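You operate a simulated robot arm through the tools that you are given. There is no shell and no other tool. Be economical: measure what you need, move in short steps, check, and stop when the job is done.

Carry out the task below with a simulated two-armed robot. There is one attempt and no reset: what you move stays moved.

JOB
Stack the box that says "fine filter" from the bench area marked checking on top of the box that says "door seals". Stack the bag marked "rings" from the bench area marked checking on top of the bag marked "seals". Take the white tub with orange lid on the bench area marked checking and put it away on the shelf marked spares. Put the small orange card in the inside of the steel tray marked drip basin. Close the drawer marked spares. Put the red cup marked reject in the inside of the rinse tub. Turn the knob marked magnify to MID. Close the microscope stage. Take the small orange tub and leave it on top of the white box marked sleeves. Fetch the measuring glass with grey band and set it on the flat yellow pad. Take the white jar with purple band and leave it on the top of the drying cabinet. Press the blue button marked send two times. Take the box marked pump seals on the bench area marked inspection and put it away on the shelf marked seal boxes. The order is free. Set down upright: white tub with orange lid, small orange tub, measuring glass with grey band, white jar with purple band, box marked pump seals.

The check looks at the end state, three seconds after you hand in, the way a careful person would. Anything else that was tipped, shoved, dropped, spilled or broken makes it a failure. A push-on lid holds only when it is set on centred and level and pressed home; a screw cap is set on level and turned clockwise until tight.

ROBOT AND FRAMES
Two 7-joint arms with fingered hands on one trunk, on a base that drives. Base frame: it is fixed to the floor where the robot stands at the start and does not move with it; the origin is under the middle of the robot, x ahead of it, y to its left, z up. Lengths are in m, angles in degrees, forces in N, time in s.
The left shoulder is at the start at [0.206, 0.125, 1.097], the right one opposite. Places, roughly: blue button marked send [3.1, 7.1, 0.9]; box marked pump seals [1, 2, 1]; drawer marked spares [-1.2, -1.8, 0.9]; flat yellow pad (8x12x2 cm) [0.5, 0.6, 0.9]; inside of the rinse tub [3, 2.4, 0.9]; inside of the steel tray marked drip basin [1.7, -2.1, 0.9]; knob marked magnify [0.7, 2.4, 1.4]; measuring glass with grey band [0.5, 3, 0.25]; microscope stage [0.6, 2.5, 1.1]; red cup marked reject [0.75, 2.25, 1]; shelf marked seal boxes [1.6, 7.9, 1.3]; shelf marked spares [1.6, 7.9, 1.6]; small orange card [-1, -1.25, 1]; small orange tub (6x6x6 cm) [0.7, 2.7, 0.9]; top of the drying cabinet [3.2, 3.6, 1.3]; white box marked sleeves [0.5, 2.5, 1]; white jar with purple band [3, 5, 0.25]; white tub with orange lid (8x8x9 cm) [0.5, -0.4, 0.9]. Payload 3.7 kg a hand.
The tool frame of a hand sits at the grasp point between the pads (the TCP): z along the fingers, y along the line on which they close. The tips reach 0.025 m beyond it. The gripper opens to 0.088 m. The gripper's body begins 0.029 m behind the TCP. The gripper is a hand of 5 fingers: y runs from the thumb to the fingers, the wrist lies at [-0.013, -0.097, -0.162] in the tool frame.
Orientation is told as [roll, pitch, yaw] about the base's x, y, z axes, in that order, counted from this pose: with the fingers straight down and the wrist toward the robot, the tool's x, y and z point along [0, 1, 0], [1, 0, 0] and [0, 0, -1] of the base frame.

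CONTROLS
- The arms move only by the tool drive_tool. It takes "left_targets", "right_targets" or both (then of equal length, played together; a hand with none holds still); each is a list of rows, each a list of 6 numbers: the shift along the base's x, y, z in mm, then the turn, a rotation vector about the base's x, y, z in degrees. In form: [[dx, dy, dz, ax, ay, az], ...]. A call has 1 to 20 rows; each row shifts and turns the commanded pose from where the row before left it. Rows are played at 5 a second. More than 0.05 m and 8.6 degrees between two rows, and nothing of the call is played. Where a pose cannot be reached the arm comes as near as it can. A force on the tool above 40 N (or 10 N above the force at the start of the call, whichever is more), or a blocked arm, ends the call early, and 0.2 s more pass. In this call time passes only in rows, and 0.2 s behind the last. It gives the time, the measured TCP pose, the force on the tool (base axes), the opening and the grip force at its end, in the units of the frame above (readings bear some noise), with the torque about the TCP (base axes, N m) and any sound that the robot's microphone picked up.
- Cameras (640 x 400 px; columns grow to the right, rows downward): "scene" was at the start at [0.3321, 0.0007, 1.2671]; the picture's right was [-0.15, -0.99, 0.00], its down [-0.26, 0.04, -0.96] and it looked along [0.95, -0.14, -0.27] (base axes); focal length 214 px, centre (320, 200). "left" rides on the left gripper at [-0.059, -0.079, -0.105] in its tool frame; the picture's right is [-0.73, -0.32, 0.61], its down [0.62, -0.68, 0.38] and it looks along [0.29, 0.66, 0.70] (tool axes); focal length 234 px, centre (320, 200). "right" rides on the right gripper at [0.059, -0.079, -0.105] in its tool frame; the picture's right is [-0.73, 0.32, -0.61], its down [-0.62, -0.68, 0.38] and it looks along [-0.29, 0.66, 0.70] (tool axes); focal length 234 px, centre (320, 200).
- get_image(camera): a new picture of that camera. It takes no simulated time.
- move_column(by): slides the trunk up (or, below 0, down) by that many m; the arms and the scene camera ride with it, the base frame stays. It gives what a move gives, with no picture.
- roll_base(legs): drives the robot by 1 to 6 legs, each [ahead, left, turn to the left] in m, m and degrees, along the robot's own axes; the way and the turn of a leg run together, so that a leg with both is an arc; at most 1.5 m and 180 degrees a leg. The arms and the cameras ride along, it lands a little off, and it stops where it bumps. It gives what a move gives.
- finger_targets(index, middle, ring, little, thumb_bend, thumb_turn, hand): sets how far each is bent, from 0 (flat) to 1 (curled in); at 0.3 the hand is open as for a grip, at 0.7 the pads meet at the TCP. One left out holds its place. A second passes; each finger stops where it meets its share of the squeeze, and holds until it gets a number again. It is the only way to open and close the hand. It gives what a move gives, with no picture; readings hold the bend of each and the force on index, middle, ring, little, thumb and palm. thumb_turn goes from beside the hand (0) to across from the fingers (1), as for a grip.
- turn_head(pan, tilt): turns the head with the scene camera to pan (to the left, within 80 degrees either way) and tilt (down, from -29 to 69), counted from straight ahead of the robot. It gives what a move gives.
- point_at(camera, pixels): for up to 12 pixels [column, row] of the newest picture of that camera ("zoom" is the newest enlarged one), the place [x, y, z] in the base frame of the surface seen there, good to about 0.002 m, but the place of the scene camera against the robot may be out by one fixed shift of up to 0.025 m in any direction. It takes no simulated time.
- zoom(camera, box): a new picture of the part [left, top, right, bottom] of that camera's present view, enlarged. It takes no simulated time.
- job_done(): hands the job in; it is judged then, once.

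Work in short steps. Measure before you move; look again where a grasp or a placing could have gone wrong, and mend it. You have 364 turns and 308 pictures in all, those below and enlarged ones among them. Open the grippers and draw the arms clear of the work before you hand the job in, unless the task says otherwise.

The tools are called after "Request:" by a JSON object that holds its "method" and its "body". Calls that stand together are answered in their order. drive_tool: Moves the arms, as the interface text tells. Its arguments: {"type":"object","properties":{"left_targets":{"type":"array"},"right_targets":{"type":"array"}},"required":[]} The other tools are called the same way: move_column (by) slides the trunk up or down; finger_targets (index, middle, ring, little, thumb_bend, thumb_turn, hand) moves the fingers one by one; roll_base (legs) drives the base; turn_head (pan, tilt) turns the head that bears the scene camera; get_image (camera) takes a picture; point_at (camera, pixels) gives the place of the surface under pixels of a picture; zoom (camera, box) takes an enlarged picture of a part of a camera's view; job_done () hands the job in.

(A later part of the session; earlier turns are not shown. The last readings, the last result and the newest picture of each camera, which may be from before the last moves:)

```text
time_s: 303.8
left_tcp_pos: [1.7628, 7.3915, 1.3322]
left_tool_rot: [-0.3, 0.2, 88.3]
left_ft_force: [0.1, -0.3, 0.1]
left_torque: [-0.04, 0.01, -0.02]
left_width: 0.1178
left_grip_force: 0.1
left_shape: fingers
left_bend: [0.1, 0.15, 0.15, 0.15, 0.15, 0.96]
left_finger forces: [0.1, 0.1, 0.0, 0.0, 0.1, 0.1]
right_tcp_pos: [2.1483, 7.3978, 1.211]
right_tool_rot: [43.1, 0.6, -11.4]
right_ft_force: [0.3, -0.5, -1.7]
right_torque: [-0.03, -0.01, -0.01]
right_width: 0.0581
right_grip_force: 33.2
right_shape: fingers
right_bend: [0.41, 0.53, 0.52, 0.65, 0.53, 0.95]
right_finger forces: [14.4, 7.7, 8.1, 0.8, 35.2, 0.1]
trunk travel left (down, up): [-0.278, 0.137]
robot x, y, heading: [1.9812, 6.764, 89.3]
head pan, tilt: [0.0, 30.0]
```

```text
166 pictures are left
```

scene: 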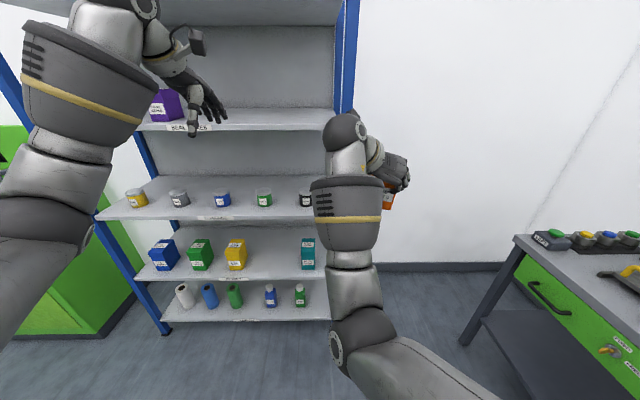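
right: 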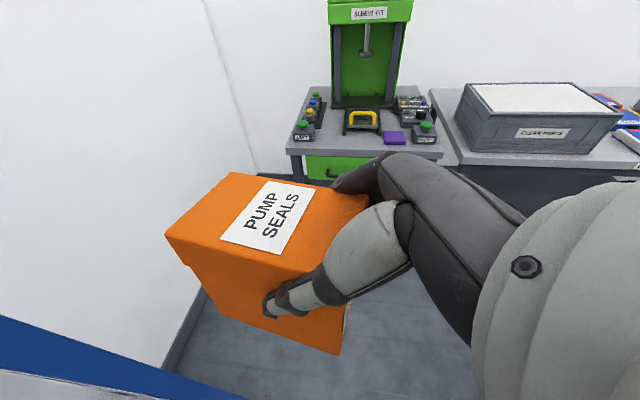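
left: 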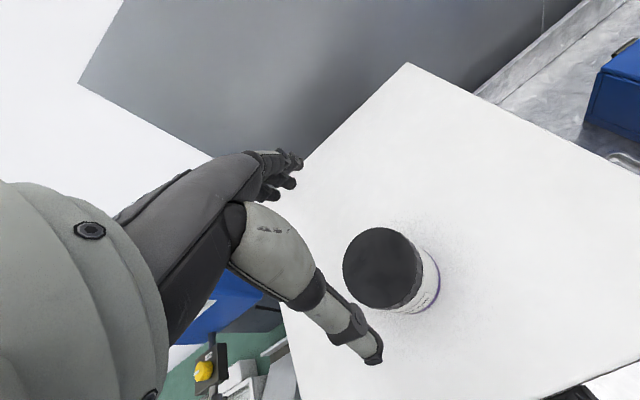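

I pull the left hand back, square the right hand to heading 90°, raise the trunk 0.13 and strafe left 0.40.

Request:
{"method": "drive_tool", "body": {"left_targets": [[0, -45, 0, 0, 0, 0], [0, -45, 0, 0, 0, 0], [0, -45, 0, 0, 0, 0], [0, -40, 0, 0, 0, 0]], "right_targets": [[0, 0, 5, 0, 0, 3], [0, 0, 5, 0, 0, 3], [0, 0, 5, 0, 0, 3], [0, 0, 10, 0, 0, 2.4]]}}

Request:
{"method": "move_column", "body": {"by": 0.13}}

Request:
{"method": "roll_base", "body": {"legs": [[0, 0.4, 0.7]]}}

Request:
{"method": "get_image", "body": {"camera": "scene"}}

Request:
{"method": "get_image", "body": {"camera": "right"}}

```text
time_s: 304.8
left_tcp_pos: [1.7613, 7.2143, 1.3327]
left_tool_rot: [-0.2, 0.2, 88.4]
left_ft_force: [0.2, -0.3, -0.7]
left_torque: [0.03, -0.06, 0.0]
left_width: 0.1175
left_grip_force: 0.1
left_shape: fingers
left_bend: [0.1, 0.15, 0.15, 0.15, 0.15, 0.96]
left_finger forces: [0.1, 0.0, 0.0, 0.0, 0.1, 0.1]
right_tcp_pos: [2.1479, 7.3972, 1.2356]
right_tool_rot: [43.2, 0.6, -0.1]
right_ft_force: [-0.3, -0.6, -0.7]
right_torque: [-0.03, 0.0, -0.02]
right_width: 0.0579
right_grip_force: 32.9
right_shape: fingers
right_bend: [0.42, 0.53, 0.52, 0.65, 0.53, 0.95]
right_finger forces: [14.3, 7.6, 8.0, 0.8, 35.2, 0.0]
trunk travel left (down, up): [-0.278, 0.137]
robot x, y, heading: [1.9852, 6.7693, 89.4]
head pan, tilt: [0.0, 30.0]
```

```text
time_s: 306.4
left_tcp_pos: [1.7612, 7.2155, 1.462]
left_tool_rot: [-0.2, 0.2, 88.3]
left_ft_force: [1.0, 0.2, 0.6]
left_torque: [0.0, 0.01, -0.01]
left_width: 0.1176
left_grip_force: 0.1
left_shape: fingers
left_bend: [0.1, 0.15, 0.15, 0.15, 0.15, 0.96]
left_finger forces: [0.0, 0.1, 0.0, 0.0, 0.1, 0.0]
right_tcp_pos: [2.1469, 7.3979, 1.3655]
right_tool_rot: [43.1, 0.7, 0.0]
right_ft_force: [-0.6, -0.4, -0.8]
right_torque: [-0.02, -0.01, 0.01]
right_width: 0.0581
right_grip_force: 33.1
right_shape: fingers
right_bend: [0.42, 0.53, 0.52, 0.65, 0.53, 0.95]
right_finger forces: [14.4, 7.7, 8.0, 0.8, 35.2, 0.0]
trunk travel left (down, up): [-0.408, 0.007]
robot x, y, heading: [1.9862, 6.7672, 89.4]
head pan, tilt: [0.0, 30.0]
```

```text
time_s: 308.9
left_tcp_pos: [1.3467, 7.2096, 1.4614]
left_tool_rot: [-0.2, 0.2, 89.6]
left_ft_force: [-0.4, 1.1, -0.6]
left_torque: [0.02, -0.02, 0.02]
left_width: 0.118
left_grip_force: 0.0
left_shape: fingers
left_bend: [0.1, 0.15, 0.15, 0.15, 0.15, 0.96]
left_finger forces: [0.0, 0.0, 0.0, 0.0, 0.1, 0.0]
right_tcp_pos: [1.7288, 7.401, 1.3667]
right_tool_rot: [43.1, 0.5, 1.3]
right_ft_force: [-0.6, -0.1, -1.7]
right_torque: [-0.06, -0.02, 0.04]
right_width: 0.058
right_grip_force: 32.6
right_shape: fingers
right_bend: [0.42, 0.53, 0.52, 0.65, 0.53, 0.95]
right_finger forces: [14.4, 7.5, 8.0, 0.8, 35.1, 0.1]
trunk travel left (down, up): [-0.408, 0.007]
robot x, y, heading: [1.5787, 6.7684, 90.7]
head pan, tilt: [0.0, 30.0]
```

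```text
165 pictures are left
```

scene: 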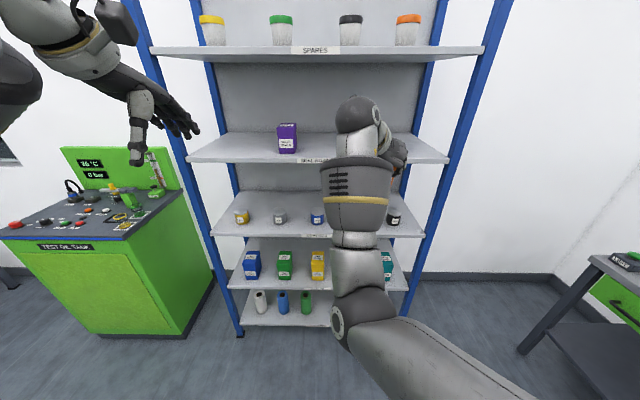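

```text
164 pictures are left
```

right: 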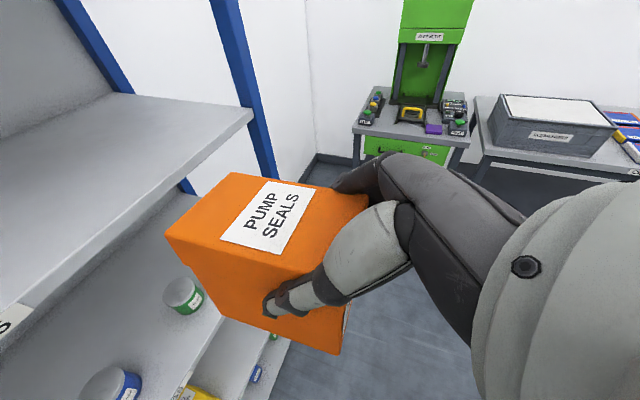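

I measure the held box's bottom and the shelf level with the right camera.

Request:
{"method": "point_at", "body": {"camera": "right", "pixels": [[338, 345], [228, 312], [100, 180], [130, 190], [235, 120], [172, 238], [320, 265], [240, 180], [290, 330]]}}

```text
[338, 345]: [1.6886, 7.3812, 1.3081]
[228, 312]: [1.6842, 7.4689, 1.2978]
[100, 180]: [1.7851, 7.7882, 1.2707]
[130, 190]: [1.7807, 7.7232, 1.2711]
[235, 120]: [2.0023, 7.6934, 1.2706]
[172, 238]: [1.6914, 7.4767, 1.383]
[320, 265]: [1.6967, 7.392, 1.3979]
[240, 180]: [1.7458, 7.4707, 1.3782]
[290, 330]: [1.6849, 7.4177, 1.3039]
```

The box is pitched nose-down ~8–9°, so I level it with a small turn, then drive the base 0.3 ahead.

Request:
{"method": "drive_tool", "body": {"right_targets": [[0, 0, 4, 4, -1.5, 0], [0, 0, 4, 4, -1.5, -1]]}}

Request:
{"method": "roll_base", "body": {"legs": [[0.28, 0, 0]]}}

Request:
{"method": "get_image", "body": {"camera": "right"}}

Request:
{"method": "get_image", "body": {"camera": "scene"}}

```text
time_s: 309.5
left_tcp_pos: [1.3458, 7.2084, 1.462]
left_tool_rot: [-0.2, 0.1, 89.7]
left_ft_force: [0.6, -0.3, 0.7]
left_torque: [0.0, -0.02, -0.02]
left_width: 0.1176
left_grip_force: 0.0
left_shape: fingers
left_bend: [0.1, 0.15, 0.15, 0.15, 0.15, 0.96]
left_finger forces: [0.0, 0.0, 0.0, 0.0, 0.0, 0.0]
right_tcp_pos: [1.728, 7.4008, 1.3725]
right_tool_rot: [51.1, -2.6, 0.2]
right_ft_force: [-0.5, -0.4, -0.8]
right_torque: [-0.03, -0.01, 0.03]
right_width: 0.0579
right_grip_force: 33.0
right_shape: fingers
right_bend: [0.42, 0.53, 0.52, 0.65, 0.53, 0.95]
right_finger forces: [14.4, 7.5, 7.9, 1.0, 35.1, 0.1]
trunk travel left (down, up): [-0.408, 0.007]
robot x, y, heading: [1.579, 6.7686, 90.9]
head pan, tilt: [0.0, 30.0]
```

```text
time_s: 311.4
left_tcp_pos: [1.341, 7.4866, 1.461]
left_tool_rot: [-0.2, 0.1, 89.9]
left_ft_force: [-0.4, 0.4, 0.0]
left_torque: [-0.01, -0.01, 0.0]
left_width: 0.1177
left_grip_force: 0.0
left_shape: fingers
left_bend: [0.1, 0.15, 0.15, 0.15, 0.15, 0.96]
left_finger forces: [0.0, 0.1, 0.0, 0.0, 0.0, 0.0]
right_tcp_pos: [1.7206, 7.6795, 1.372]
right_tool_rot: [51.1, -2.5, 0.5]
right_ft_force: [0.3, -0.4, -2.1]
right_torque: [-0.03, -0.01, 0.01]
right_width: 0.0578
right_grip_force: 33.1
right_shape: fingers
right_bend: [0.42, 0.53, 0.52, 0.65, 0.53, 0.95]
right_finger forces: [14.4, 7.6, 8.1, 1.0, 35.1, 0.1]
trunk travel left (down, up): [-0.408, 0.007]
robot x, y, heading: [1.5772, 7.0457, 90.8]
head pan, tilt: [0.0, 30.0]
```

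```text
163 pictures are left
```

right: 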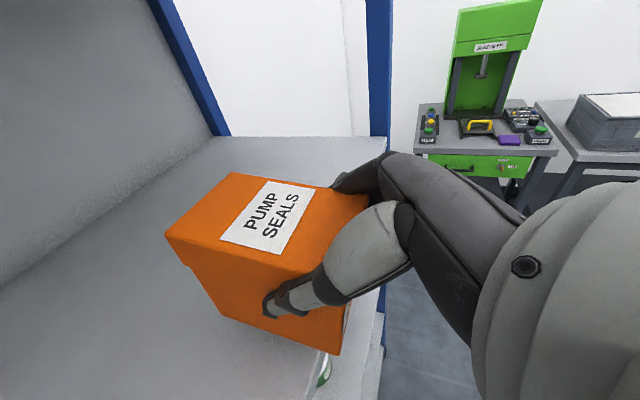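

```text
162 pictures are left
```

scene: 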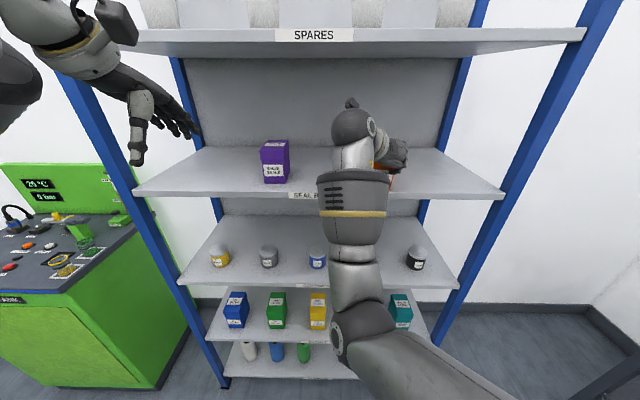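

I push the box 75 mm further in with the arm and check its level.

Request:
{"method": "drive_tool", "body": {"right_targets": [[0, 25, 0, 0, 0, 0], [0, 25, 0, 0, 0, 0], [0, 25, 0, 0, 0, 0]]}}

Request:
{"method": "zoom", "body": {"camera": "right", "box": [140, 150, 400, 380]}}

Request:
{"method": "point_at", "body": {"camera": "zoom", "pixels": [[50, 157], [270, 195], [160, 50], [145, 270], [340, 335], [250, 310], [60, 300], [90, 220], [410, 350]]}}

```text
time_s: 312.2
left_tcp_pos: [1.3416, 7.4871, 1.4625]
left_tool_rot: [-0.1, 0.2, 89.9]
left_ft_force: [-0.1, 0.4, -0.2]
left_torque: [-0.02, 0.02, 0.0]
left_width: 0.1176
left_grip_force: 0.0
left_shape: fingers
left_bend: [0.1, 0.15, 0.15, 0.15, 0.15, 0.96]
left_finger forces: [0.1, 0.0, 0.0, 0.0, 0.1, 0.1]
right_tcp_pos: [1.7196, 7.7566, 1.3715]
right_tool_rot: [50.9, -2.5, 0.5]
right_ft_force: [0.2, -0.9, -1.5]
right_torque: [-0.02, -0.02, 0.02]
right_width: 0.0578
right_grip_force: 32.7
right_shape: fingers
right_bend: [0.42, 0.53, 0.52, 0.65, 0.53, 0.95]
right_finger forces: [14.3, 7.6, 8.0, 0.8, 35.0, 0.1]
trunk travel left (down, up): [-0.408, 0.007]
robot x, y, heading: [1.5731, 7.0425, 91.0]
head pan, tilt: [0.0, 30.0]
```

```text
1.74 times, centred on (270, 265) of right
```

zoom: 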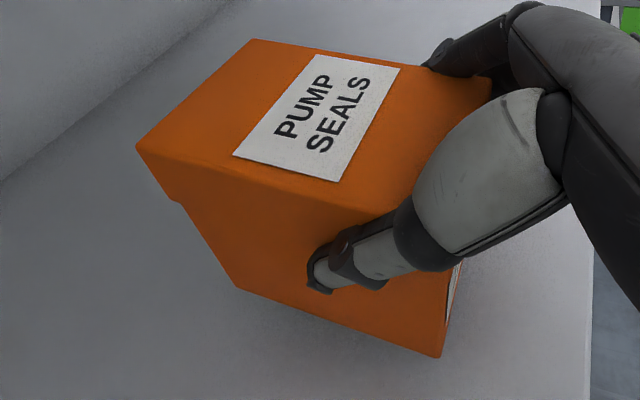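

```text
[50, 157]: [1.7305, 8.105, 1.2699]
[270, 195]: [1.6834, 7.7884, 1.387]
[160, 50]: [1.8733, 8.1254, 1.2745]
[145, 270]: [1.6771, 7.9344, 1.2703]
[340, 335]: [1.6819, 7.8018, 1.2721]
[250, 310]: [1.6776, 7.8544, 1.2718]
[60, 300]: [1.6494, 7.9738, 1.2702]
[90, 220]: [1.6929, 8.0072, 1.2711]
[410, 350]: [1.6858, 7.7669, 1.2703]
```

Request:
{"method": "point_at", "body": {"camera": "zoom", "pixels": [[142, 150], [360, 208], [252, 43], [240, 285], [435, 350], [210, 170], [310, 195], [250, 280], [420, 345]]}}

```text
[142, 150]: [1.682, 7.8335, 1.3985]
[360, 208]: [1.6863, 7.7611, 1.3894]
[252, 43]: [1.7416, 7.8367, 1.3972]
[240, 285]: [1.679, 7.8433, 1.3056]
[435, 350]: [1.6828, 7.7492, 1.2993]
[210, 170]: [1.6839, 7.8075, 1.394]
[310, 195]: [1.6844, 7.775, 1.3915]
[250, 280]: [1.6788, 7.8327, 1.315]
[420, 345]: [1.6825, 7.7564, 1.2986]
```

Now it is ~4° nose-up. I turn back 4°, lower 22 mm, then step to contact.

Request:
{"method": "drive_tool", "body": {"right_targets": [[0, -8, -8, -4, 0.5, 0], [0, 0, -8, 0, 0, 0], [0, 0, -5, 0, 0, 0], [0, 0, -2, 0, 0, 0], [0, 0, -2, 0, 0, 0]]}}

Request:
{"method": "zoom", "body": {"camera": "right", "box": [140, 150, 400, 380]}}

Request:
{"method": "point_at", "body": {"camera": "zoom", "pixels": [[142, 150], [360, 208], [252, 43], [240, 285], [435, 350]]}}

```text
time_s: 313.4
left_tcp_pos: [1.3379, 7.4829, 1.463]
left_tool_rot: [-0.3, 0.0, 89.9]
left_ft_force: [0.1, -0.3, -0.2]
left_torque: [0.0, -0.03, 0.02]
left_width: 0.1178
left_grip_force: 0.1
left_shape: fingers
left_bend: [0.1, 0.15, 0.15, 0.15, 0.15, 0.96]
left_finger forces: [0.0, 0.1, 0.0, 0.0, 0.1, 0.1]
right_tcp_pos: [1.7197, 7.7455, 1.354]
right_tool_rot: [47.9, -2.2, 0.8]
right_ft_force: [-2.7, 3.5, 30.7]
right_torque: [-0.02, -0.58, 0.0]
right_width: 0.0582
right_grip_force: 42.0
right_shape: fingers
right_bend: [0.41, 0.53, 0.52, 0.65, 0.54, 0.93]
right_finger forces: [19.7, 8.7, 9.6, 0.0, 46.6, 0.0]
trunk travel left (down, up): [-0.408, 0.007]
robot x, y, heading: [1.5767, 7.0439, 90.8]
head pan, tilt: [0.0, 30.0]
```

```text
1.74 times, centred on (270, 265) of right
```

zoom: 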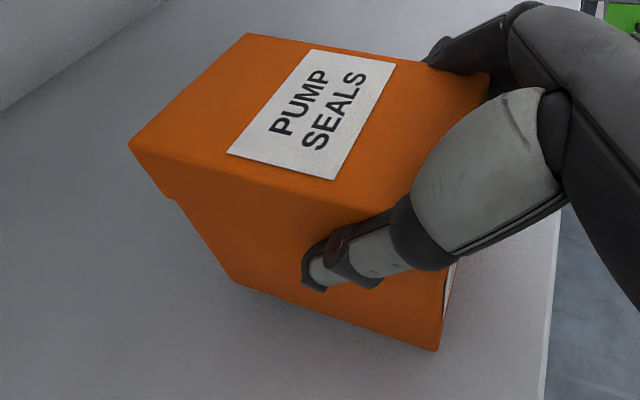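

```text
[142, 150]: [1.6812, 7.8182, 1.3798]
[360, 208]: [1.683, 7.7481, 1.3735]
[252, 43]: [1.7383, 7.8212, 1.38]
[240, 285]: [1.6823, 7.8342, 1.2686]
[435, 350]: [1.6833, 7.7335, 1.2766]
```

Seated on the shelf (30 N). I relieve pressure and open the hand.

Request:
{"method": "drive_tool", "body": {"right_targets": [[0, 0, 3, 0, 0, 0]]}}

Request:
{"method": "finger_targets", "body": {"hand": "right", "index": 0.15, "middle": 0.15, "ring": 0.15, "little": 0.15, "thumb_bend": 0.1}}

Request:
{"method": "get_image", "body": {"camera": "right"}}

```text
time_s: 313.8
left_tcp_pos: [1.3398, 7.4838, 1.4616]
left_tool_rot: [-0.2, 0.2, 89.9]
left_ft_force: [0.5, -0.2, 0.0]
left_torque: [-0.02, 0.0, 0.04]
left_width: 0.1177
left_grip_force: 0.1
left_shape: fingers
left_bend: [0.1, 0.15, 0.15, 0.15, 0.15, 0.96]
left_finger forces: [0.0, 0.0, 0.1, 0.0, 0.1, 0.0]
right_tcp_pos: [1.7197, 7.7454, 1.3557]
right_tool_rot: [47.5, -2.1, 0.7]
right_ft_force: [-2.5, 3.3, 25.3]
right_torque: [-0.03, -0.44, 0.05]
right_width: 0.0582
right_grip_force: 40.5
right_shape: fingers
right_bend: [0.41, 0.53, 0.52, 0.65, 0.54, 0.93]
right_finger forces: [19.0, 8.3, 9.1, 0.0, 44.6, 0.1]
trunk travel left (down, up): [-0.408, 0.007]
robot x, y, heading: [1.5732, 7.0448, 91.2]
head pan, tilt: [0.0, 30.0]
```

```text
time_s: 314.8
left_tcp_pos: [1.341, 7.4859, 1.4613]
left_tool_rot: [-0.3, 0.1, 89.9]
left_ft_force: [0.2, -0.1, -0.8]
left_torque: [-0.01, 0.0, 0.0]
left_width: 0.1177
left_grip_force: 0.1
left_shape: fingers
left_bend: [0.1, 0.15, 0.15, 0.15, 0.15, 0.96]
left_finger forces: [0.1, 0.1, 0.0, 0.1, 0.0, 0.0]
right_tcp_pos: [1.7209, 7.748, 1.3504]
right_tool_rot: [47.0, -1.9, 0.5]
right_ft_force: [1.3, 0.4, -0.8]
right_torque: [0.01, 0.02, 0.01]
right_width: 0.1149
right_grip_force: 0.0
right_shape: fingers
right_bend: [0.15, 0.15, 0.15, 0.15, 0.1, 0.98]
right_finger forces: [0.0, 0.0, 0.1, 0.0, 0.0, 0.0]
trunk travel left (down, up): [-0.408, 0.007]
robot x, y, heading: [1.5765, 7.0414, 90.8]
head pan, tilt: [0.0, 30.0]
```

```text
159 pictures are left
```

right: 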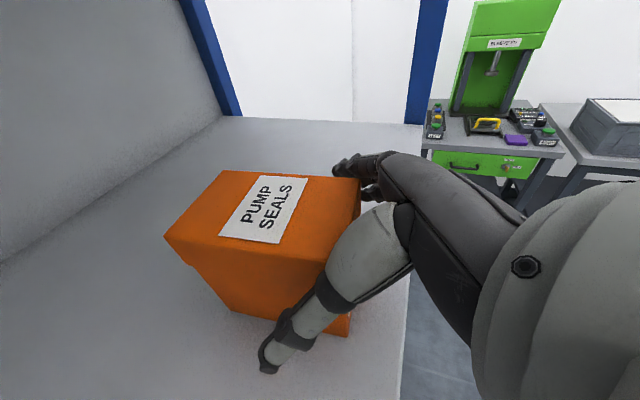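

The box stands on the shelf. I draw the hand straight back and drive the base back.

Request:
{"method": "drive_tool", "body": {"right_targets": [[0, -10, 5, 0, 0, 0], [0, -30, 5, 0, 0, 0], [0, -40, 0, 0, 0, 0], [0, -40, 0, 0, 0, 0]]}}

Request:
{"method": "roll_base", "body": {"legs": [[-0.3, 0, 0]]}}

Request:
{"method": "get_image", "body": {"camera": "scene"}}

```text
time_s: 315.8
left_tcp_pos: [1.3416, 7.4839, 1.462]
left_tool_rot: [-0.1, 0.2, 89.8]
left_ft_force: [0.8, -0.3, 0.0]
left_torque: [-0.01, 0.02, -0.03]
left_width: 0.1177
left_grip_force: 0.1
left_shape: fingers
left_bend: [0.1, 0.15, 0.15, 0.15, 0.15, 0.96]
left_finger forces: [0.1, 0.1, 0.0, 0.0, 0.0, 0.1]
right_tcp_pos: [1.7229, 7.6236, 1.3609]
right_tool_rot: [47.1, -1.9, 0.7]
right_ft_force: [0.0, -0.1, 0.0]
right_torque: [-0.01, -0.01, 0.02]
right_width: 0.1148
right_grip_force: 0.0
right_shape: fingers
right_bend: [0.15, 0.15, 0.15, 0.15, 0.1, 0.98]
right_finger forces: [0.1, 0.1, 0.0, 0.0, 0.0, 0.1]
trunk travel left (down, up): [-0.408, 0.007]
robot x, y, heading: [1.5746, 7.0456, 90.9]
head pan, tilt: [0.0, 30.0]
```

```text
time_s: 317.9
left_tcp_pos: [1.3452, 7.1848, 1.4613]
left_tool_rot: [-0.2, 0.2, 90.0]
left_ft_force: [0.2, 0.3, -0.2]
left_torque: [0.02, -0.02, 0.01]
left_width: 0.1176
left_grip_force: 0.2
left_shape: fingers
left_bend: [0.1, 0.15, 0.15, 0.15, 0.15, 0.96]
left_finger forces: [0.0, 0.0, 0.1, 0.1, 0.0, 0.0]
right_tcp_pos: [1.7292, 7.3241, 1.3604]
right_tool_rot: [47.0, -2.0, 0.7]
right_ft_force: [-0.5, 0.3, -1.4]
right_torque: [0.0, -0.02, -0.03]
right_width: 0.115
right_grip_force: 0.1
right_shape: fingers
right_bend: [0.15, 0.15, 0.15, 0.15, 0.1, 0.98]
right_finger forces: [0.0, 0.0, 0.0, 0.1, 0.1, 0.0]
trunk travel left (down, up): [-0.408, 0.007]
robot x, y, heading: [1.5843, 6.7466, 91.1]
head pan, tilt: [0.0, 30.0]
```

```text
158 pictures are left
```

scene: 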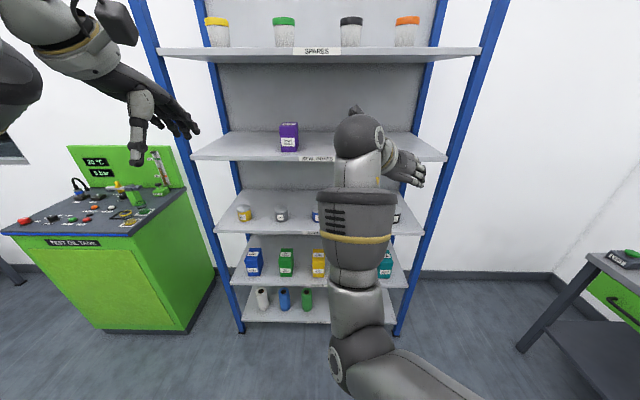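

Now to the near side of the bench: I go around the north end and down the west aisle.

Request:
{"method": "roll_base", "body": {"legs": [[0.17, 0, -1], [0, 0.95, 0], [0, 0.95, 0], [0, 0, -180], [1.5, 0, 0], [1.4, 0, 0]]}}

Request:
{"method": "turn_head", "body": {"pan": 45, "tilt": 30}}

Request:
{"method": "get_image", "body": {"camera": "scene"}}

```text
time_s: 349.3
left_tcp_pos: [-0.1079, 3.595, 1.4624]
left_tool_rot: [-0.2, 0.2, -92.2]
left_ft_force: [0.2, 0.1, -0.1]
left_torque: [-0.02, 0.01, 0.03]
left_width: 0.1175
left_grip_force: 0.1
left_shape: fingers
left_bend: [0.1, 0.15, 0.15, 0.15, 0.15, 0.96]
left_finger forces: [0.0, 0.0, 0.0, 0.0, 0.0, 0.0]
right_tcp_pos: [-0.4955, 3.4714, 1.361]
right_tool_rot: [47.1, -2.1, 178.4]
right_ft_force: [-0.6, 0.0, 0.6]
right_torque: [0.0, -0.06, 0.01]
right_width: 0.115
right_grip_force: 0.1
right_shape: fingers
right_bend: [0.15, 0.15, 0.15, 0.15, 0.1, 0.98]
right_finger forces: [0.0, 0.0, 0.0, 0.0, 0.0, 0.0]
trunk travel left (down, up): [-0.408, 0.007]
robot x, y, heading: [-0.3261, 4.0447, -91.2]
head pan, tilt: [0.0, 30.0]
```

```text
time_s: 350.4
left_tcp_pos: [-0.1083, 3.5943, 1.4624]
left_tool_rot: [-0.2, 0.2, -92.3]
left_ft_force: [0.0, -0.6, 0.2]
left_torque: [0.0, 0.0, 0.05]
left_width: 0.1177
left_grip_force: 0.0
left_shape: fingers
left_bend: [0.1, 0.15, 0.15, 0.15, 0.15, 0.96]
left_finger forces: [0.1, 0.1, 0.1, 0.0, 0.0, 0.0]
right_tcp_pos: [-0.4948, 3.4709, 1.3616]
right_tool_rot: [47.1, -2.0, 178.4]
right_ft_force: [-0.1, 0.0, -0.8]
right_torque: [-0.01, -0.02, -0.01]
right_width: 0.1147
right_grip_force: 0.2
right_shape: fingers
right_bend: [0.15, 0.15, 0.15, 0.15, 0.1, 0.98]
right_finger forces: [0.1, 0.0, 0.0, 0.0, 0.1, 0.0]
trunk travel left (down, up): [-0.408, 0.007]
robot x, y, heading: [-0.3235, 4.0499, -91.3]
head pan, tilt: [45.0, 30.0]
```

```text
157 pictures are left
```

scene: 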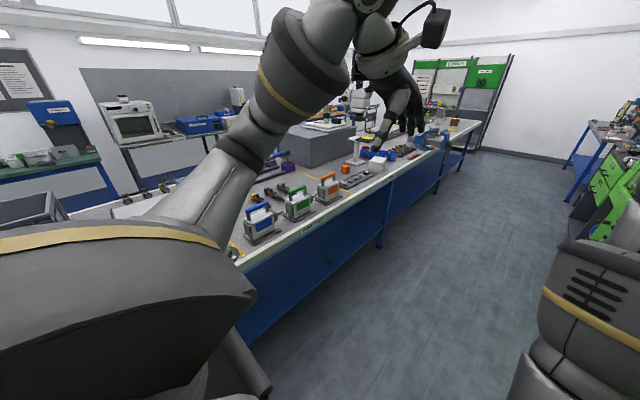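

I drive to y≈2.6 and turn to face the bench.

Request:
{"method": "roll_base", "body": {"legs": [[1.45, 0, 0], [0, 0, 91]]}}

Request:
{"method": "turn_head", "body": {"pan": 0, "tilt": 30}}

Request:
{"method": "get_image", "body": {"camera": "scene"}}

```text
time_s: 361.4
left_tcp_pos: [0.093, 2.8193, 1.4622]
left_tool_rot: [-0.2, 0.1, -2.0]
left_ft_force: [0.0, 0.6, -0.2]
left_torque: [-0.01, -0.02, -0.02]
left_width: 0.1177
left_grip_force: 0.2
left_shape: fingers
left_bend: [0.1, 0.15, 0.15, 0.15, 0.15, 0.96]
left_finger forces: [0.0, 0.1, 0.0, 0.0, 0.0, 0.1]
right_tcp_pos: [0.2178, 2.4338, 1.3602]
right_tool_rot: [47.1, -2.0, -91.4]
right_ft_force: [0.1, -0.6, -0.1]
right_torque: [0.0, 0.02, 0.04]
right_width: 0.115
right_grip_force: 0.1
right_shape: fingers
right_bend: [0.15, 0.15, 0.15, 0.15, 0.1, 0.98]
right_finger forces: [0.0, 0.1, 0.1, 0.0, 0.0, 0.1]
trunk travel left (down, up): [-0.408, 0.007]
robot x, y, heading: [-0.3559, 2.6032, -1.0]
head pan, tilt: [45.0, 30.0]
```

```text
time_s: 362.6
left_tcp_pos: [0.0929, 2.8202, 1.4627]
left_tool_rot: [-0.3, 0.1, -2.0]
left_ft_force: [-0.1, 0.8, 0.6]
left_torque: [0.03, -0.02, 0.01]
left_width: 0.1177
left_grip_force: 0.1
left_shape: fingers
left_bend: [0.1, 0.15, 0.15, 0.15, 0.15, 0.96]
left_finger forces: [0.0, 0.0, 0.0, 0.0, 0.0, 0.0]
right_tcp_pos: [0.2178, 2.4332, 1.362]
right_tool_rot: [47.0, -2.0, -91.5]
right_ft_force: [-0.6, -0.8, 1.1]
right_torque: [-0.01, 0.01, 0.01]
right_width: 0.1151
right_grip_force: 0.1
right_shape: fingers
right_bend: [0.15, 0.15, 0.15, 0.15, 0.1, 0.98]
right_finger forces: [0.0, 0.0, 0.1, 0.0, 0.0, 0.1]
trunk travel left (down, up): [-0.408, 0.007]
robot x, y, heading: [-0.3559, 2.601, -0.7]
head pan, tilt: [0.0, 30.0]
```

```text
156 pictures are left
```

scene: 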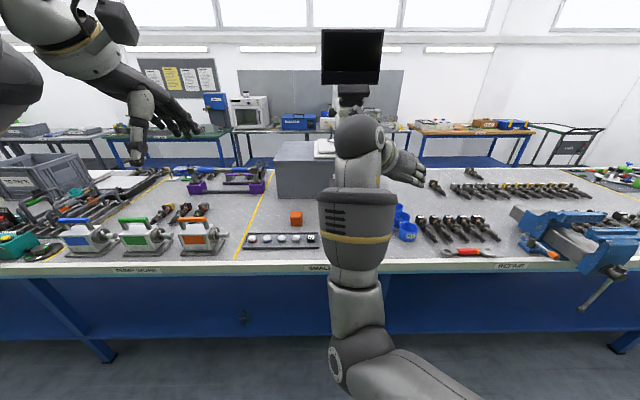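

The right arm blocks the view; I swing it to the right and look again.

Request:
{"method": "drive_tool", "body": {"right_targets": [[-10, -40, 10, 0, 0, 0], [-10, -40, 10, 0, 0, 0], [-10, -40, 10, 0, 0, 0], [-10, -40, 10, 0, 0, 0], [-10, -40, 10, 0, 0, 0], [-10, -40, 10, 0, 0, 0]]}}

Request:
{"method": "get_image", "body": {"camera": "scene"}}

```text
time_s: 364.0
left_tcp_pos: [0.0936, 2.8185, 1.4621]
left_tool_rot: [-0.2, 0.2, -2.2]
left_ft_force: [0.0, -0.6, 0.1]
left_torque: [0.01, 0.02, -0.03]
left_width: 0.1178
left_grip_force: 0.1
left_shape: fingers
left_bend: [0.1, 0.15, 0.15, 0.15, 0.15, 0.96]
left_finger forces: [0.1, 0.0, 0.0, 0.0, 0.1, 0.1]
right_tcp_pos: [0.1572, 2.1907, 1.421]
right_tool_rot: [47.0, -1.8, -91.5]
right_ft_force: [0.3, 0.5, -0.4]
right_torque: [0.02, -0.01, 0.01]
right_width: 0.1148
right_grip_force: 0.1
right_shape: fingers
right_bend: [0.15, 0.15, 0.15, 0.15, 0.1, 0.98]
right_finger forces: [0.1, 0.0, 0.1, 0.0, 0.0, 0.0]
trunk travel left (down, up): [-0.408, 0.007]
robot x, y, heading: [-0.357, 2.5978, -1.0]
head pan, tilt: [0.0, 30.0]
```

```text
155 pictures are left
```

scene: 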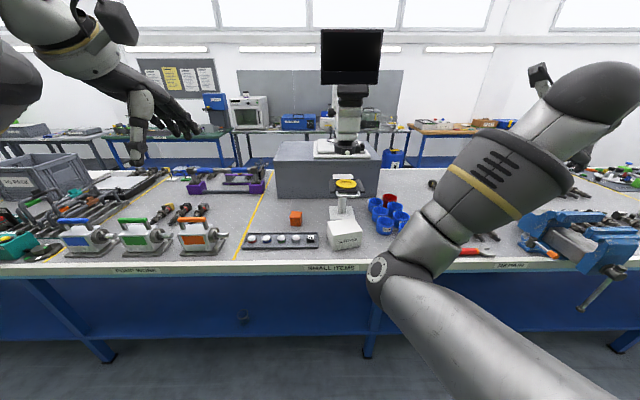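

Good view. I enlarge the microscope area and the lower shelf region at (243,318).

Request:
{"method": "zoom", "body": {"camera": "scene", "box": [270, 60, 420, 260]}}

Request:
{"method": "zoom", "body": {"camera": "scene", "box": [160, 270, 320, 370]}}

```text
2.00 times, centred on (345, 160) of scene
```

zoom: 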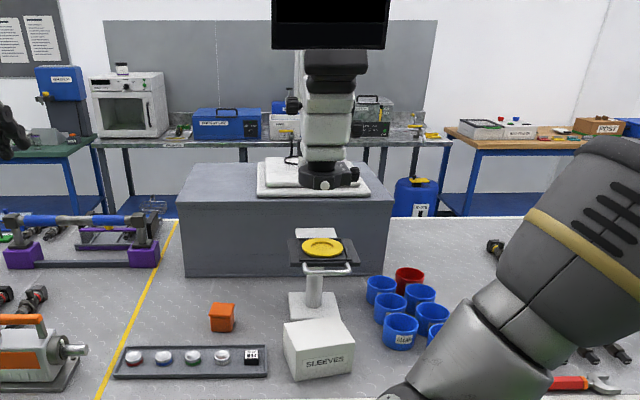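

```text
4.00 times, centred on (240, 320) of scene
```

zoom: 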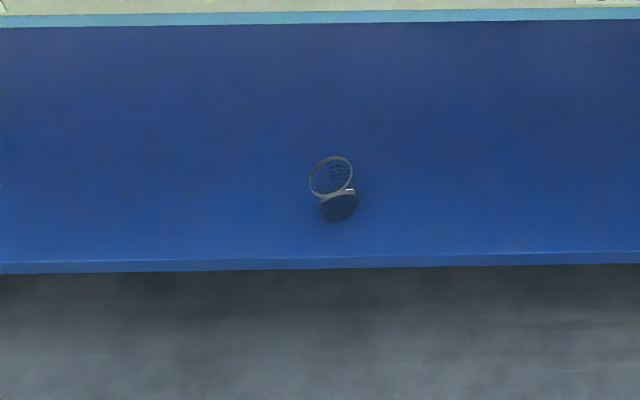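

I measure main things: small tub, sleeves box, stage, knob, glass.

Request:
{"method": "zoom", "body": {"camera": "scene", "box": [290, 70, 400, 210]}}

Request:
{"method": "point_at", "body": {"camera": "scene", "pixels": [[291, 218], [302, 218], [296, 213], [329, 228], [344, 240], [360, 235], [348, 222], [345, 186], [345, 194], [243, 318], [241, 310], [243, 322]]}}

```text
2.86 times, centred on (345, 140) of scene
```

zoom: 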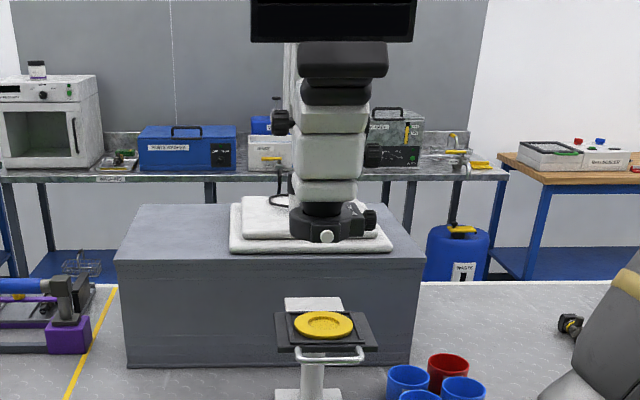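

```text
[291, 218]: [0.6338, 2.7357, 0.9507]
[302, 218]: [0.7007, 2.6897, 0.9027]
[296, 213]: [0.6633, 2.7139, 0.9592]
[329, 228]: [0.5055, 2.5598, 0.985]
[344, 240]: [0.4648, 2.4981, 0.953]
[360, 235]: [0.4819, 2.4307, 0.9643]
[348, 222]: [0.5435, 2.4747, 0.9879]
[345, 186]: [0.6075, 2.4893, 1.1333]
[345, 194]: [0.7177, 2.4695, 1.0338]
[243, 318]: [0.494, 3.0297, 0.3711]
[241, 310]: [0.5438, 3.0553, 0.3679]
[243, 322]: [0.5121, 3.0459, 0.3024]
```

I zoom on the microscope head for the magnify knob and its marks.

Request:
{"method": "zoom", "body": {"camera": "scene", "box": [325, 85, 375, 155]}}

Request:
{"method": "zoom", "body": {"camera": "scene", "box": [320, 165, 375, 215]}}

```text
5.71 times, centred on (350, 120) of scene
```

zoom: 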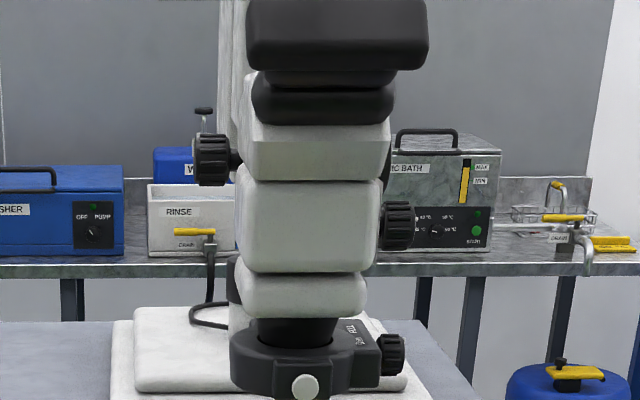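

```text
8.00 times, centred on (348, 190) of scene
```

zoom: 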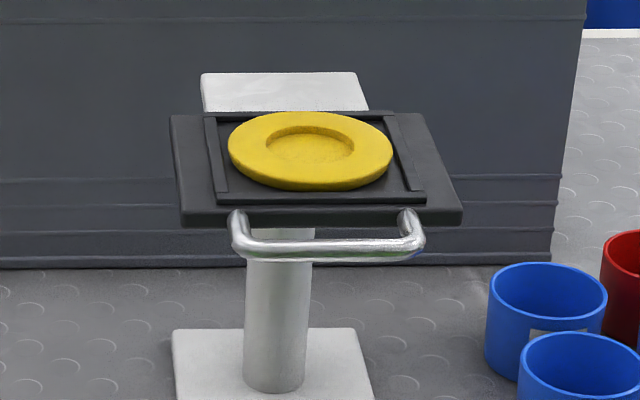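

I re-zoom and locate the knobs in space.

Request:
{"method": "zoom", "body": {"camera": "scene", "box": [325, 85, 375, 155]}}

Request:
{"method": "point_at", "body": {"camera": "zoom", "pixels": [[397, 226], [211, 160], [390, 355], [305, 385], [310, 225], [383, 226], [330, 100]]}}

Request:
{"method": "turn_head", "body": {"pan": 20, "tilt": 20}}

Request:
{"method": "roll_base", "body": {"legs": [[0, -0.55, 0]]}}

Request:
{"method": "zoom", "body": {"camera": "scene", "box": [240, 60, 440, 220]}}

```text
5.71 times, centred on (350, 120) of scene
```

zoom: 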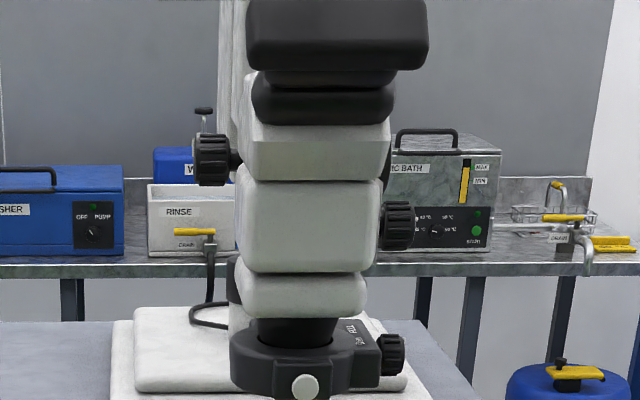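

```text
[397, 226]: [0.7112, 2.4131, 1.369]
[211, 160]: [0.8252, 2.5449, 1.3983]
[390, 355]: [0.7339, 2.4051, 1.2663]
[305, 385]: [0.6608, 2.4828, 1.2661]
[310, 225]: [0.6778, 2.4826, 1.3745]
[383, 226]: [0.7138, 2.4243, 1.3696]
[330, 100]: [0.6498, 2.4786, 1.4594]
```

```text
time_s: 364.8
left_tcp_pos: [0.0937, 2.8205, 1.4627]
left_tool_rot: [-0.1, 0.2, -2.1]
left_ft_force: [0.2, 0.3, 0.4]
left_torque: [0.0, 0.02, 0.0]
left_width: 0.1177
left_grip_force: 0.1
left_shape: fingers
left_bend: [0.1, 0.15, 0.15, 0.15, 0.15, 0.96]
left_finger forces: [0.1, 0.1, 0.1, 0.0, 0.0, 0.1]
right_tcp_pos: [0.1573, 2.1962, 1.4198]
right_tool_rot: [47.1, -2.1, -91.4]
right_ft_force: [-0.6, -0.2, 0.5]
right_torque: [-0.01, -0.01, 0.01]
right_width: 0.115
right_grip_force: 0.0
right_shape: fingers
right_bend: [0.15, 0.15, 0.15, 0.15, 0.1, 0.98]
right_finger forces: [0.0, 0.0, 0.0, 0.1, 0.1, 0.0]
trunk travel left (down, up): [-0.408, 0.007]
robot x, y, heading: [-0.3578, 2.6014, -1.0]
head pan, tilt: [20.0, 20.0]
```

```text
time_s: 367.9
left_tcp_pos: [0.0852, 2.2827, 1.4617]
left_tool_rot: [-0.2, 0.1, -1.5]
left_ft_force: [0.6, 0.4, 0.5]
left_torque: [-0.03, 0.01, 0.0]
left_width: 0.1178
left_grip_force: 0.0
left_shape: fingers
left_bend: [0.1, 0.15, 0.15, 0.15, 0.15, 0.96]
left_finger forces: [0.1, 0.0, 0.1, 0.1, 0.1, 0.1]
right_tcp_pos: [0.1558, 1.657, 1.42]
right_tool_rot: [47.1, -2.0, -90.7]
right_ft_force: [-0.7, 0.5, 0.0]
right_torque: [0.01, 0.01, -0.01]
right_width: 0.1148
right_grip_force: 0.0
right_shape: fingers
right_bend: [0.15, 0.15, 0.15, 0.15, 0.1, 0.98]
right_finger forces: [0.1, 0.0, 0.0, 0.0, 0.1, 0.0]
trunk travel left (down, up): [-0.408, 0.007]
robot x, y, heading: [-0.3624, 2.0577, -0.3]
head pan, tilt: [20.0, 20.0]
```

```text
2.50 times, centred on (340, 140) of scene
```

zoom: 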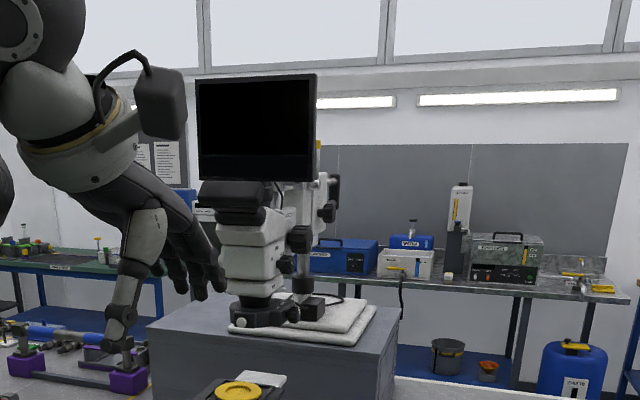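

I zoom onto the right side of the microscope head.

Request:
{"method": "zoom", "body": {"camera": "scene", "box": [300, 125, 360, 195]}}

```text
5.71 times, centred on (330, 160) of scene
```

zoom: 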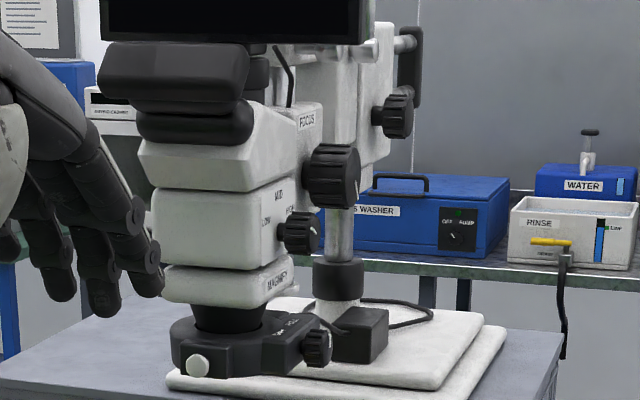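

The knob marked MAGNIFY is the one at (298,232), with LOW/MID/HIGH around it, axis along y. I bring the right hand into a sideways-pointing pose for a close view, and move the left hand out of the way.

Request:
{"method": "drive_tool", "body": {"left_targets": [[-20, 20, 0, 0, 0, 0], [-20, 20, 0, 0, 0, 0], [-20, 20, 0, 0, 0, 0], [-20, 20, 0, 0, 0, 0], [-20, 20, 0, 0, 0, 0], [0, 20, 0, 0, 0, 0], [0, 20, 0, 0, 0, 0], [0, 0, 0, 0, 0, 0], [0, 0, 0, 0, 0, 0], [0, 0, 0, 0, 0, 0], [0, 0, 0, 0, 0, 0], [0, 0, 0, 0, 0, 0], [0, 0, 0, 0, 0, 0], [0, 0, 0, 0, 0, 0], [0, 0, 0, 0, 0, 0], [0, 0, 0, 0, 0, 0]], "right_targets": [[0, 0, 0, 0, -8.5, 0], [0, 0, 0, 0, -8.5, 0], [0, 0, 0, 0, -8.5, 0], [0, 0, 0, 0, -8.5, 0], [0, 0, 0, 0, -8.5, 0], [0, 0, 0, 0, 0, 8.2], [0, 0, 0, 0, 0, 8.2], [0, 0, 0, 0, 0, 8.2], [0, 0, 0, 0, 0, 8.2], [0, 0, 0, 0, 0, 8.2], [0, 0, 0, 0, 0, 8.2], [0, 0, 0, 0, 0, 8.2], [0, 0, 0, 0, 0, 8.2], [0, 0, 0, 0, 0, 8.2], [0, 0, 0, 0, 0, 8.2], [0, 0, 0, 0, 0, 8.2]]}}

Request:
{"method": "get_image", "body": {"camera": "right"}}

Request:
{"method": "get_image", "body": {"camera": "scene"}}

```text
time_s: 371.3
left_tcp_pos: [-0.015, 2.4223, 1.4602]
left_tool_rot: [-0.2, 0.1, -1.5]
left_ft_force: [-1.0, 0.6, 1.3]
left_torque: [-0.03, 0.01, 0.04]
left_width: 0.1178
left_grip_force: 0.0
left_shape: fingers
left_bend: [0.1, 0.15, 0.15, 0.15, 0.15, 0.96]
left_finger forces: [0.1, 0.1, 0.0, 0.0, 0.0, 0.1]
right_tcp_pos: [0.1552, 1.6568, 1.4198]
right_tool_rot: [89.6, -1.1, -1.6]
right_ft_force: [0.1, 0.8, 0.2]
right_torque: [-0.01, -0.01, -0.01]
right_width: 0.1148
right_grip_force: 0.1
right_shape: fingers
right_bend: [0.15, 0.15, 0.15, 0.15, 0.1, 0.98]
right_finger forces: [0.1, 0.0, 0.1, 0.0, 0.0, 0.1]
trunk travel left (down, up): [-0.408, 0.007]
robot x, y, heading: [-0.3633, 2.0568, -0.4]
head pan, tilt: [20.0, 20.0]
```

```text
146 pictures are left
```

right: 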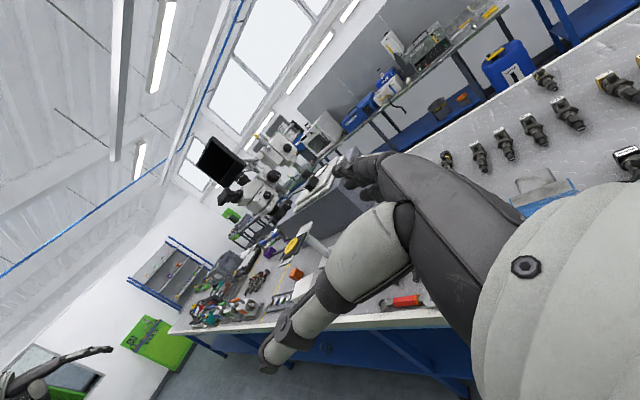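

```text
145 pictures are left
```

scene: 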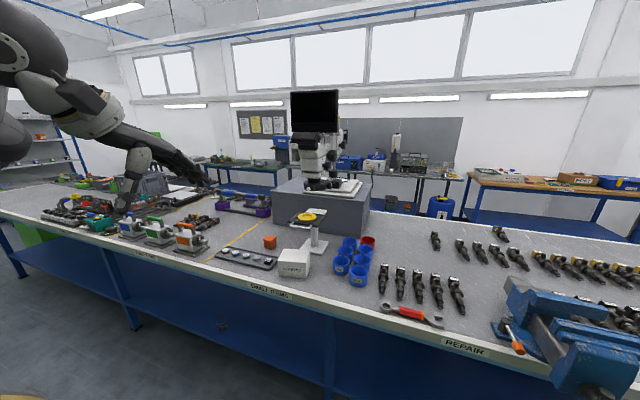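

I move the base to about (−0.01, 2.35).

Request:
{"method": "roll_base", "body": {"legs": [[0, 0.3, 0.4], [0.35, 0, 0]]}}

Request:
{"method": "drive_tool", "body": {"right_targets": [[20, 40, -10, 0, 0, 0], [20, 40, -10, 0, 0, 0], [20, 40, -10, 0, 0, 0], [20, 40, -10, 0, 0, 0]]}}

Request:
{"method": "get_image", "body": {"camera": "right"}}

Request:
{"method": "get_image", "body": {"camera": "scene"}}

```text
time_s: 375.3
left_tcp_pos: [0.346, 2.7154, 1.4627]
left_tool_rot: [-0.2, 0.2, -1.7]
left_ft_force: [0.2, 0.6, 0.7]
left_torque: [0.04, 0.0, 0.0]
left_width: 0.1177
left_grip_force: 0.0
left_shape: fingers
left_bend: [0.1, 0.15, 0.15, 0.15, 0.15, 0.96]
left_finger forces: [0.0, 0.0, 0.1, 0.0, 0.1, 0.1]
right_tcp_pos: [0.5129, 1.9496, 1.4205]
right_tool_rot: [89.6, -1.0, -2.1]
right_ft_force: [1.2, 0.3, -0.8]
right_torque: [-0.03, 0.03, -0.02]
right_width: 0.1151
right_grip_force: 0.1
right_shape: fingers
right_bend: [0.15, 0.15, 0.15, 0.15, 0.1, 0.98]
right_finger forces: [0.1, 0.0, 0.1, 0.0, 0.0, 0.1]
trunk travel left (down, up): [-0.408, 0.007]
robot x, y, heading: [-0.0023, 2.3512, -0.8]
head pan, tilt: [20.0, 20.0]
```

```text
time_s: 376.3
left_tcp_pos: [0.3466, 2.7164, 1.4617]
left_tool_rot: [-0.2, 0.2, -1.7]
left_ft_force: [-0.2, 0.4, 0.1]
left_torque: [-0.01, 0.03, 0.0]
left_width: 0.118
left_grip_force: 0.0
left_shape: fingers
left_bend: [0.1, 0.15, 0.15, 0.15, 0.15, 0.96]
left_finger forces: [0.1, 0.1, 0.0, 0.0, 0.1, 0.1]
right_tcp_pos: [0.5919, 2.1113, 1.3795]
right_tool_rot: [89.5, -1.0, -2.0]
right_ft_force: [-0.6, 0.7, -0.2]
right_torque: [0.03, 0.02, -0.01]
right_width: 0.1151
right_grip_force: 0.2
right_shape: fingers
right_bend: [0.15, 0.15, 0.15, 0.15, 0.1, 0.98]
right_finger forces: [0.0, 0.1, 0.1, 0.0, 0.0, 0.1]
trunk travel left (down, up): [-0.408, 0.007]
robot x, y, heading: [-0.0001, 2.3591, -0.6]
head pan, tilt: [20.0, 20.0]
```

```text
144 pictures are left
```

right: 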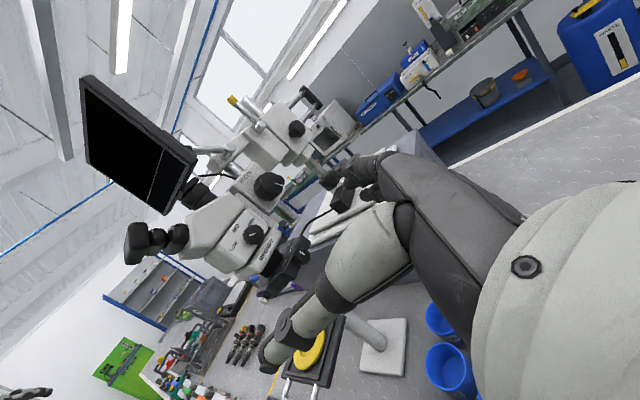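

```text
143 pictures are left
```

scene: 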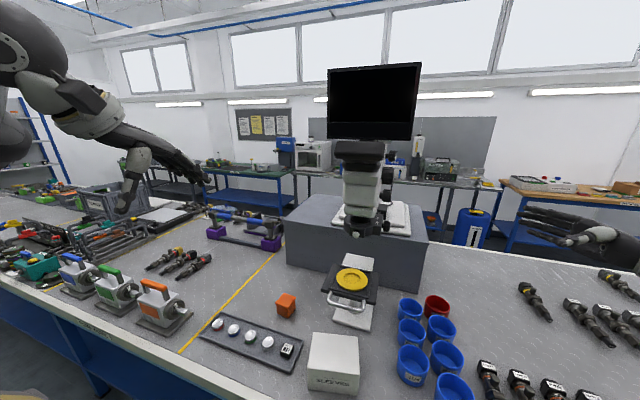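

Excellent close view from the right camera. I enlarge the knob.

Request:
{"method": "zoom", "body": {"camera": "right", "box": [200, 160, 320, 290]}}

Request:
{"method": "point_at", "body": {"camera": "zoom", "pixels": [[270, 230], [225, 230], [380, 80], [300, 225], [255, 205], [155, 260], [210, 195], [320, 325], [260, 255]]}}

```text
3.08 times, centred on (260, 225) of right
```

zoom: 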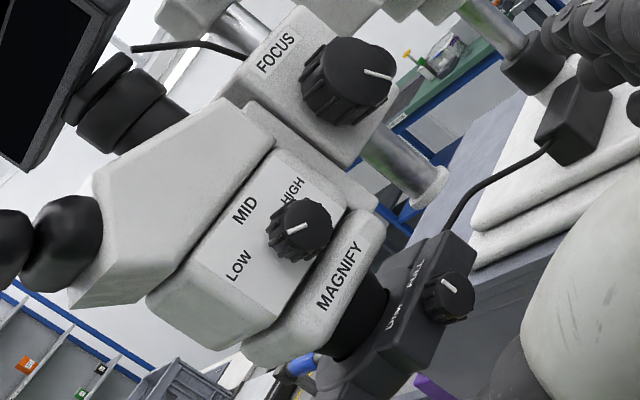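

```text
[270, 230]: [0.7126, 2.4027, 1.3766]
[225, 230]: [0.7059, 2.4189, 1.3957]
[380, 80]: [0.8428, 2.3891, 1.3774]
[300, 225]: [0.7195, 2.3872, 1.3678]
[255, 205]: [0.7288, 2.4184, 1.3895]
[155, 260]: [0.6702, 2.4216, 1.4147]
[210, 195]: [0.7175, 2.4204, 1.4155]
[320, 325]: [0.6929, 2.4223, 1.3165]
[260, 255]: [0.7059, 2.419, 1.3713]
```

I measure label positions and the pointer on the knob.

Request:
{"method": "point_at", "body": {"camera": "zoom", "pixels": [[238, 265], [245, 210], [293, 190], [289, 231], [302, 223], [305, 226], [325, 225], [300, 200], [283, 245], [310, 250], [280, 225]]}}

Request:
{"method": "zoom", "body": {"camera": "right", "box": [235, 215, 275, 245]}}

```text
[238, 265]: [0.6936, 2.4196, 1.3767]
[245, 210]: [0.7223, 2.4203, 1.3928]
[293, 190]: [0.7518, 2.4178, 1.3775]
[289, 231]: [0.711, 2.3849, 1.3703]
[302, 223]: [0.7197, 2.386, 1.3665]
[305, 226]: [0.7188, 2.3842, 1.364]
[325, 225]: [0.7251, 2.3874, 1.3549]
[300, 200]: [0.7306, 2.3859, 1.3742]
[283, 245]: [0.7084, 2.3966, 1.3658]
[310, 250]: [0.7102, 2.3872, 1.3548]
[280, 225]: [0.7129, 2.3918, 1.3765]
```

```text
13.33 times, centred on (255, 230) of right
```

zoom: 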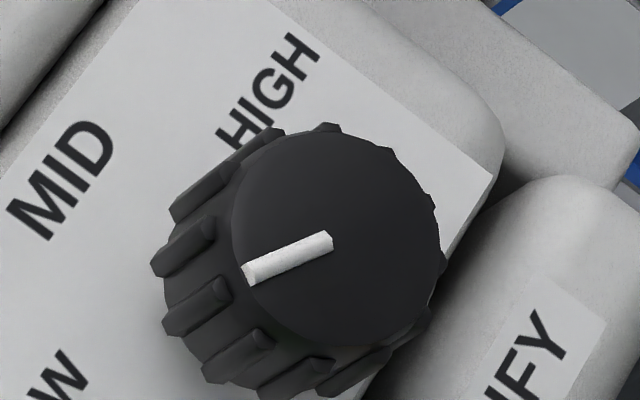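

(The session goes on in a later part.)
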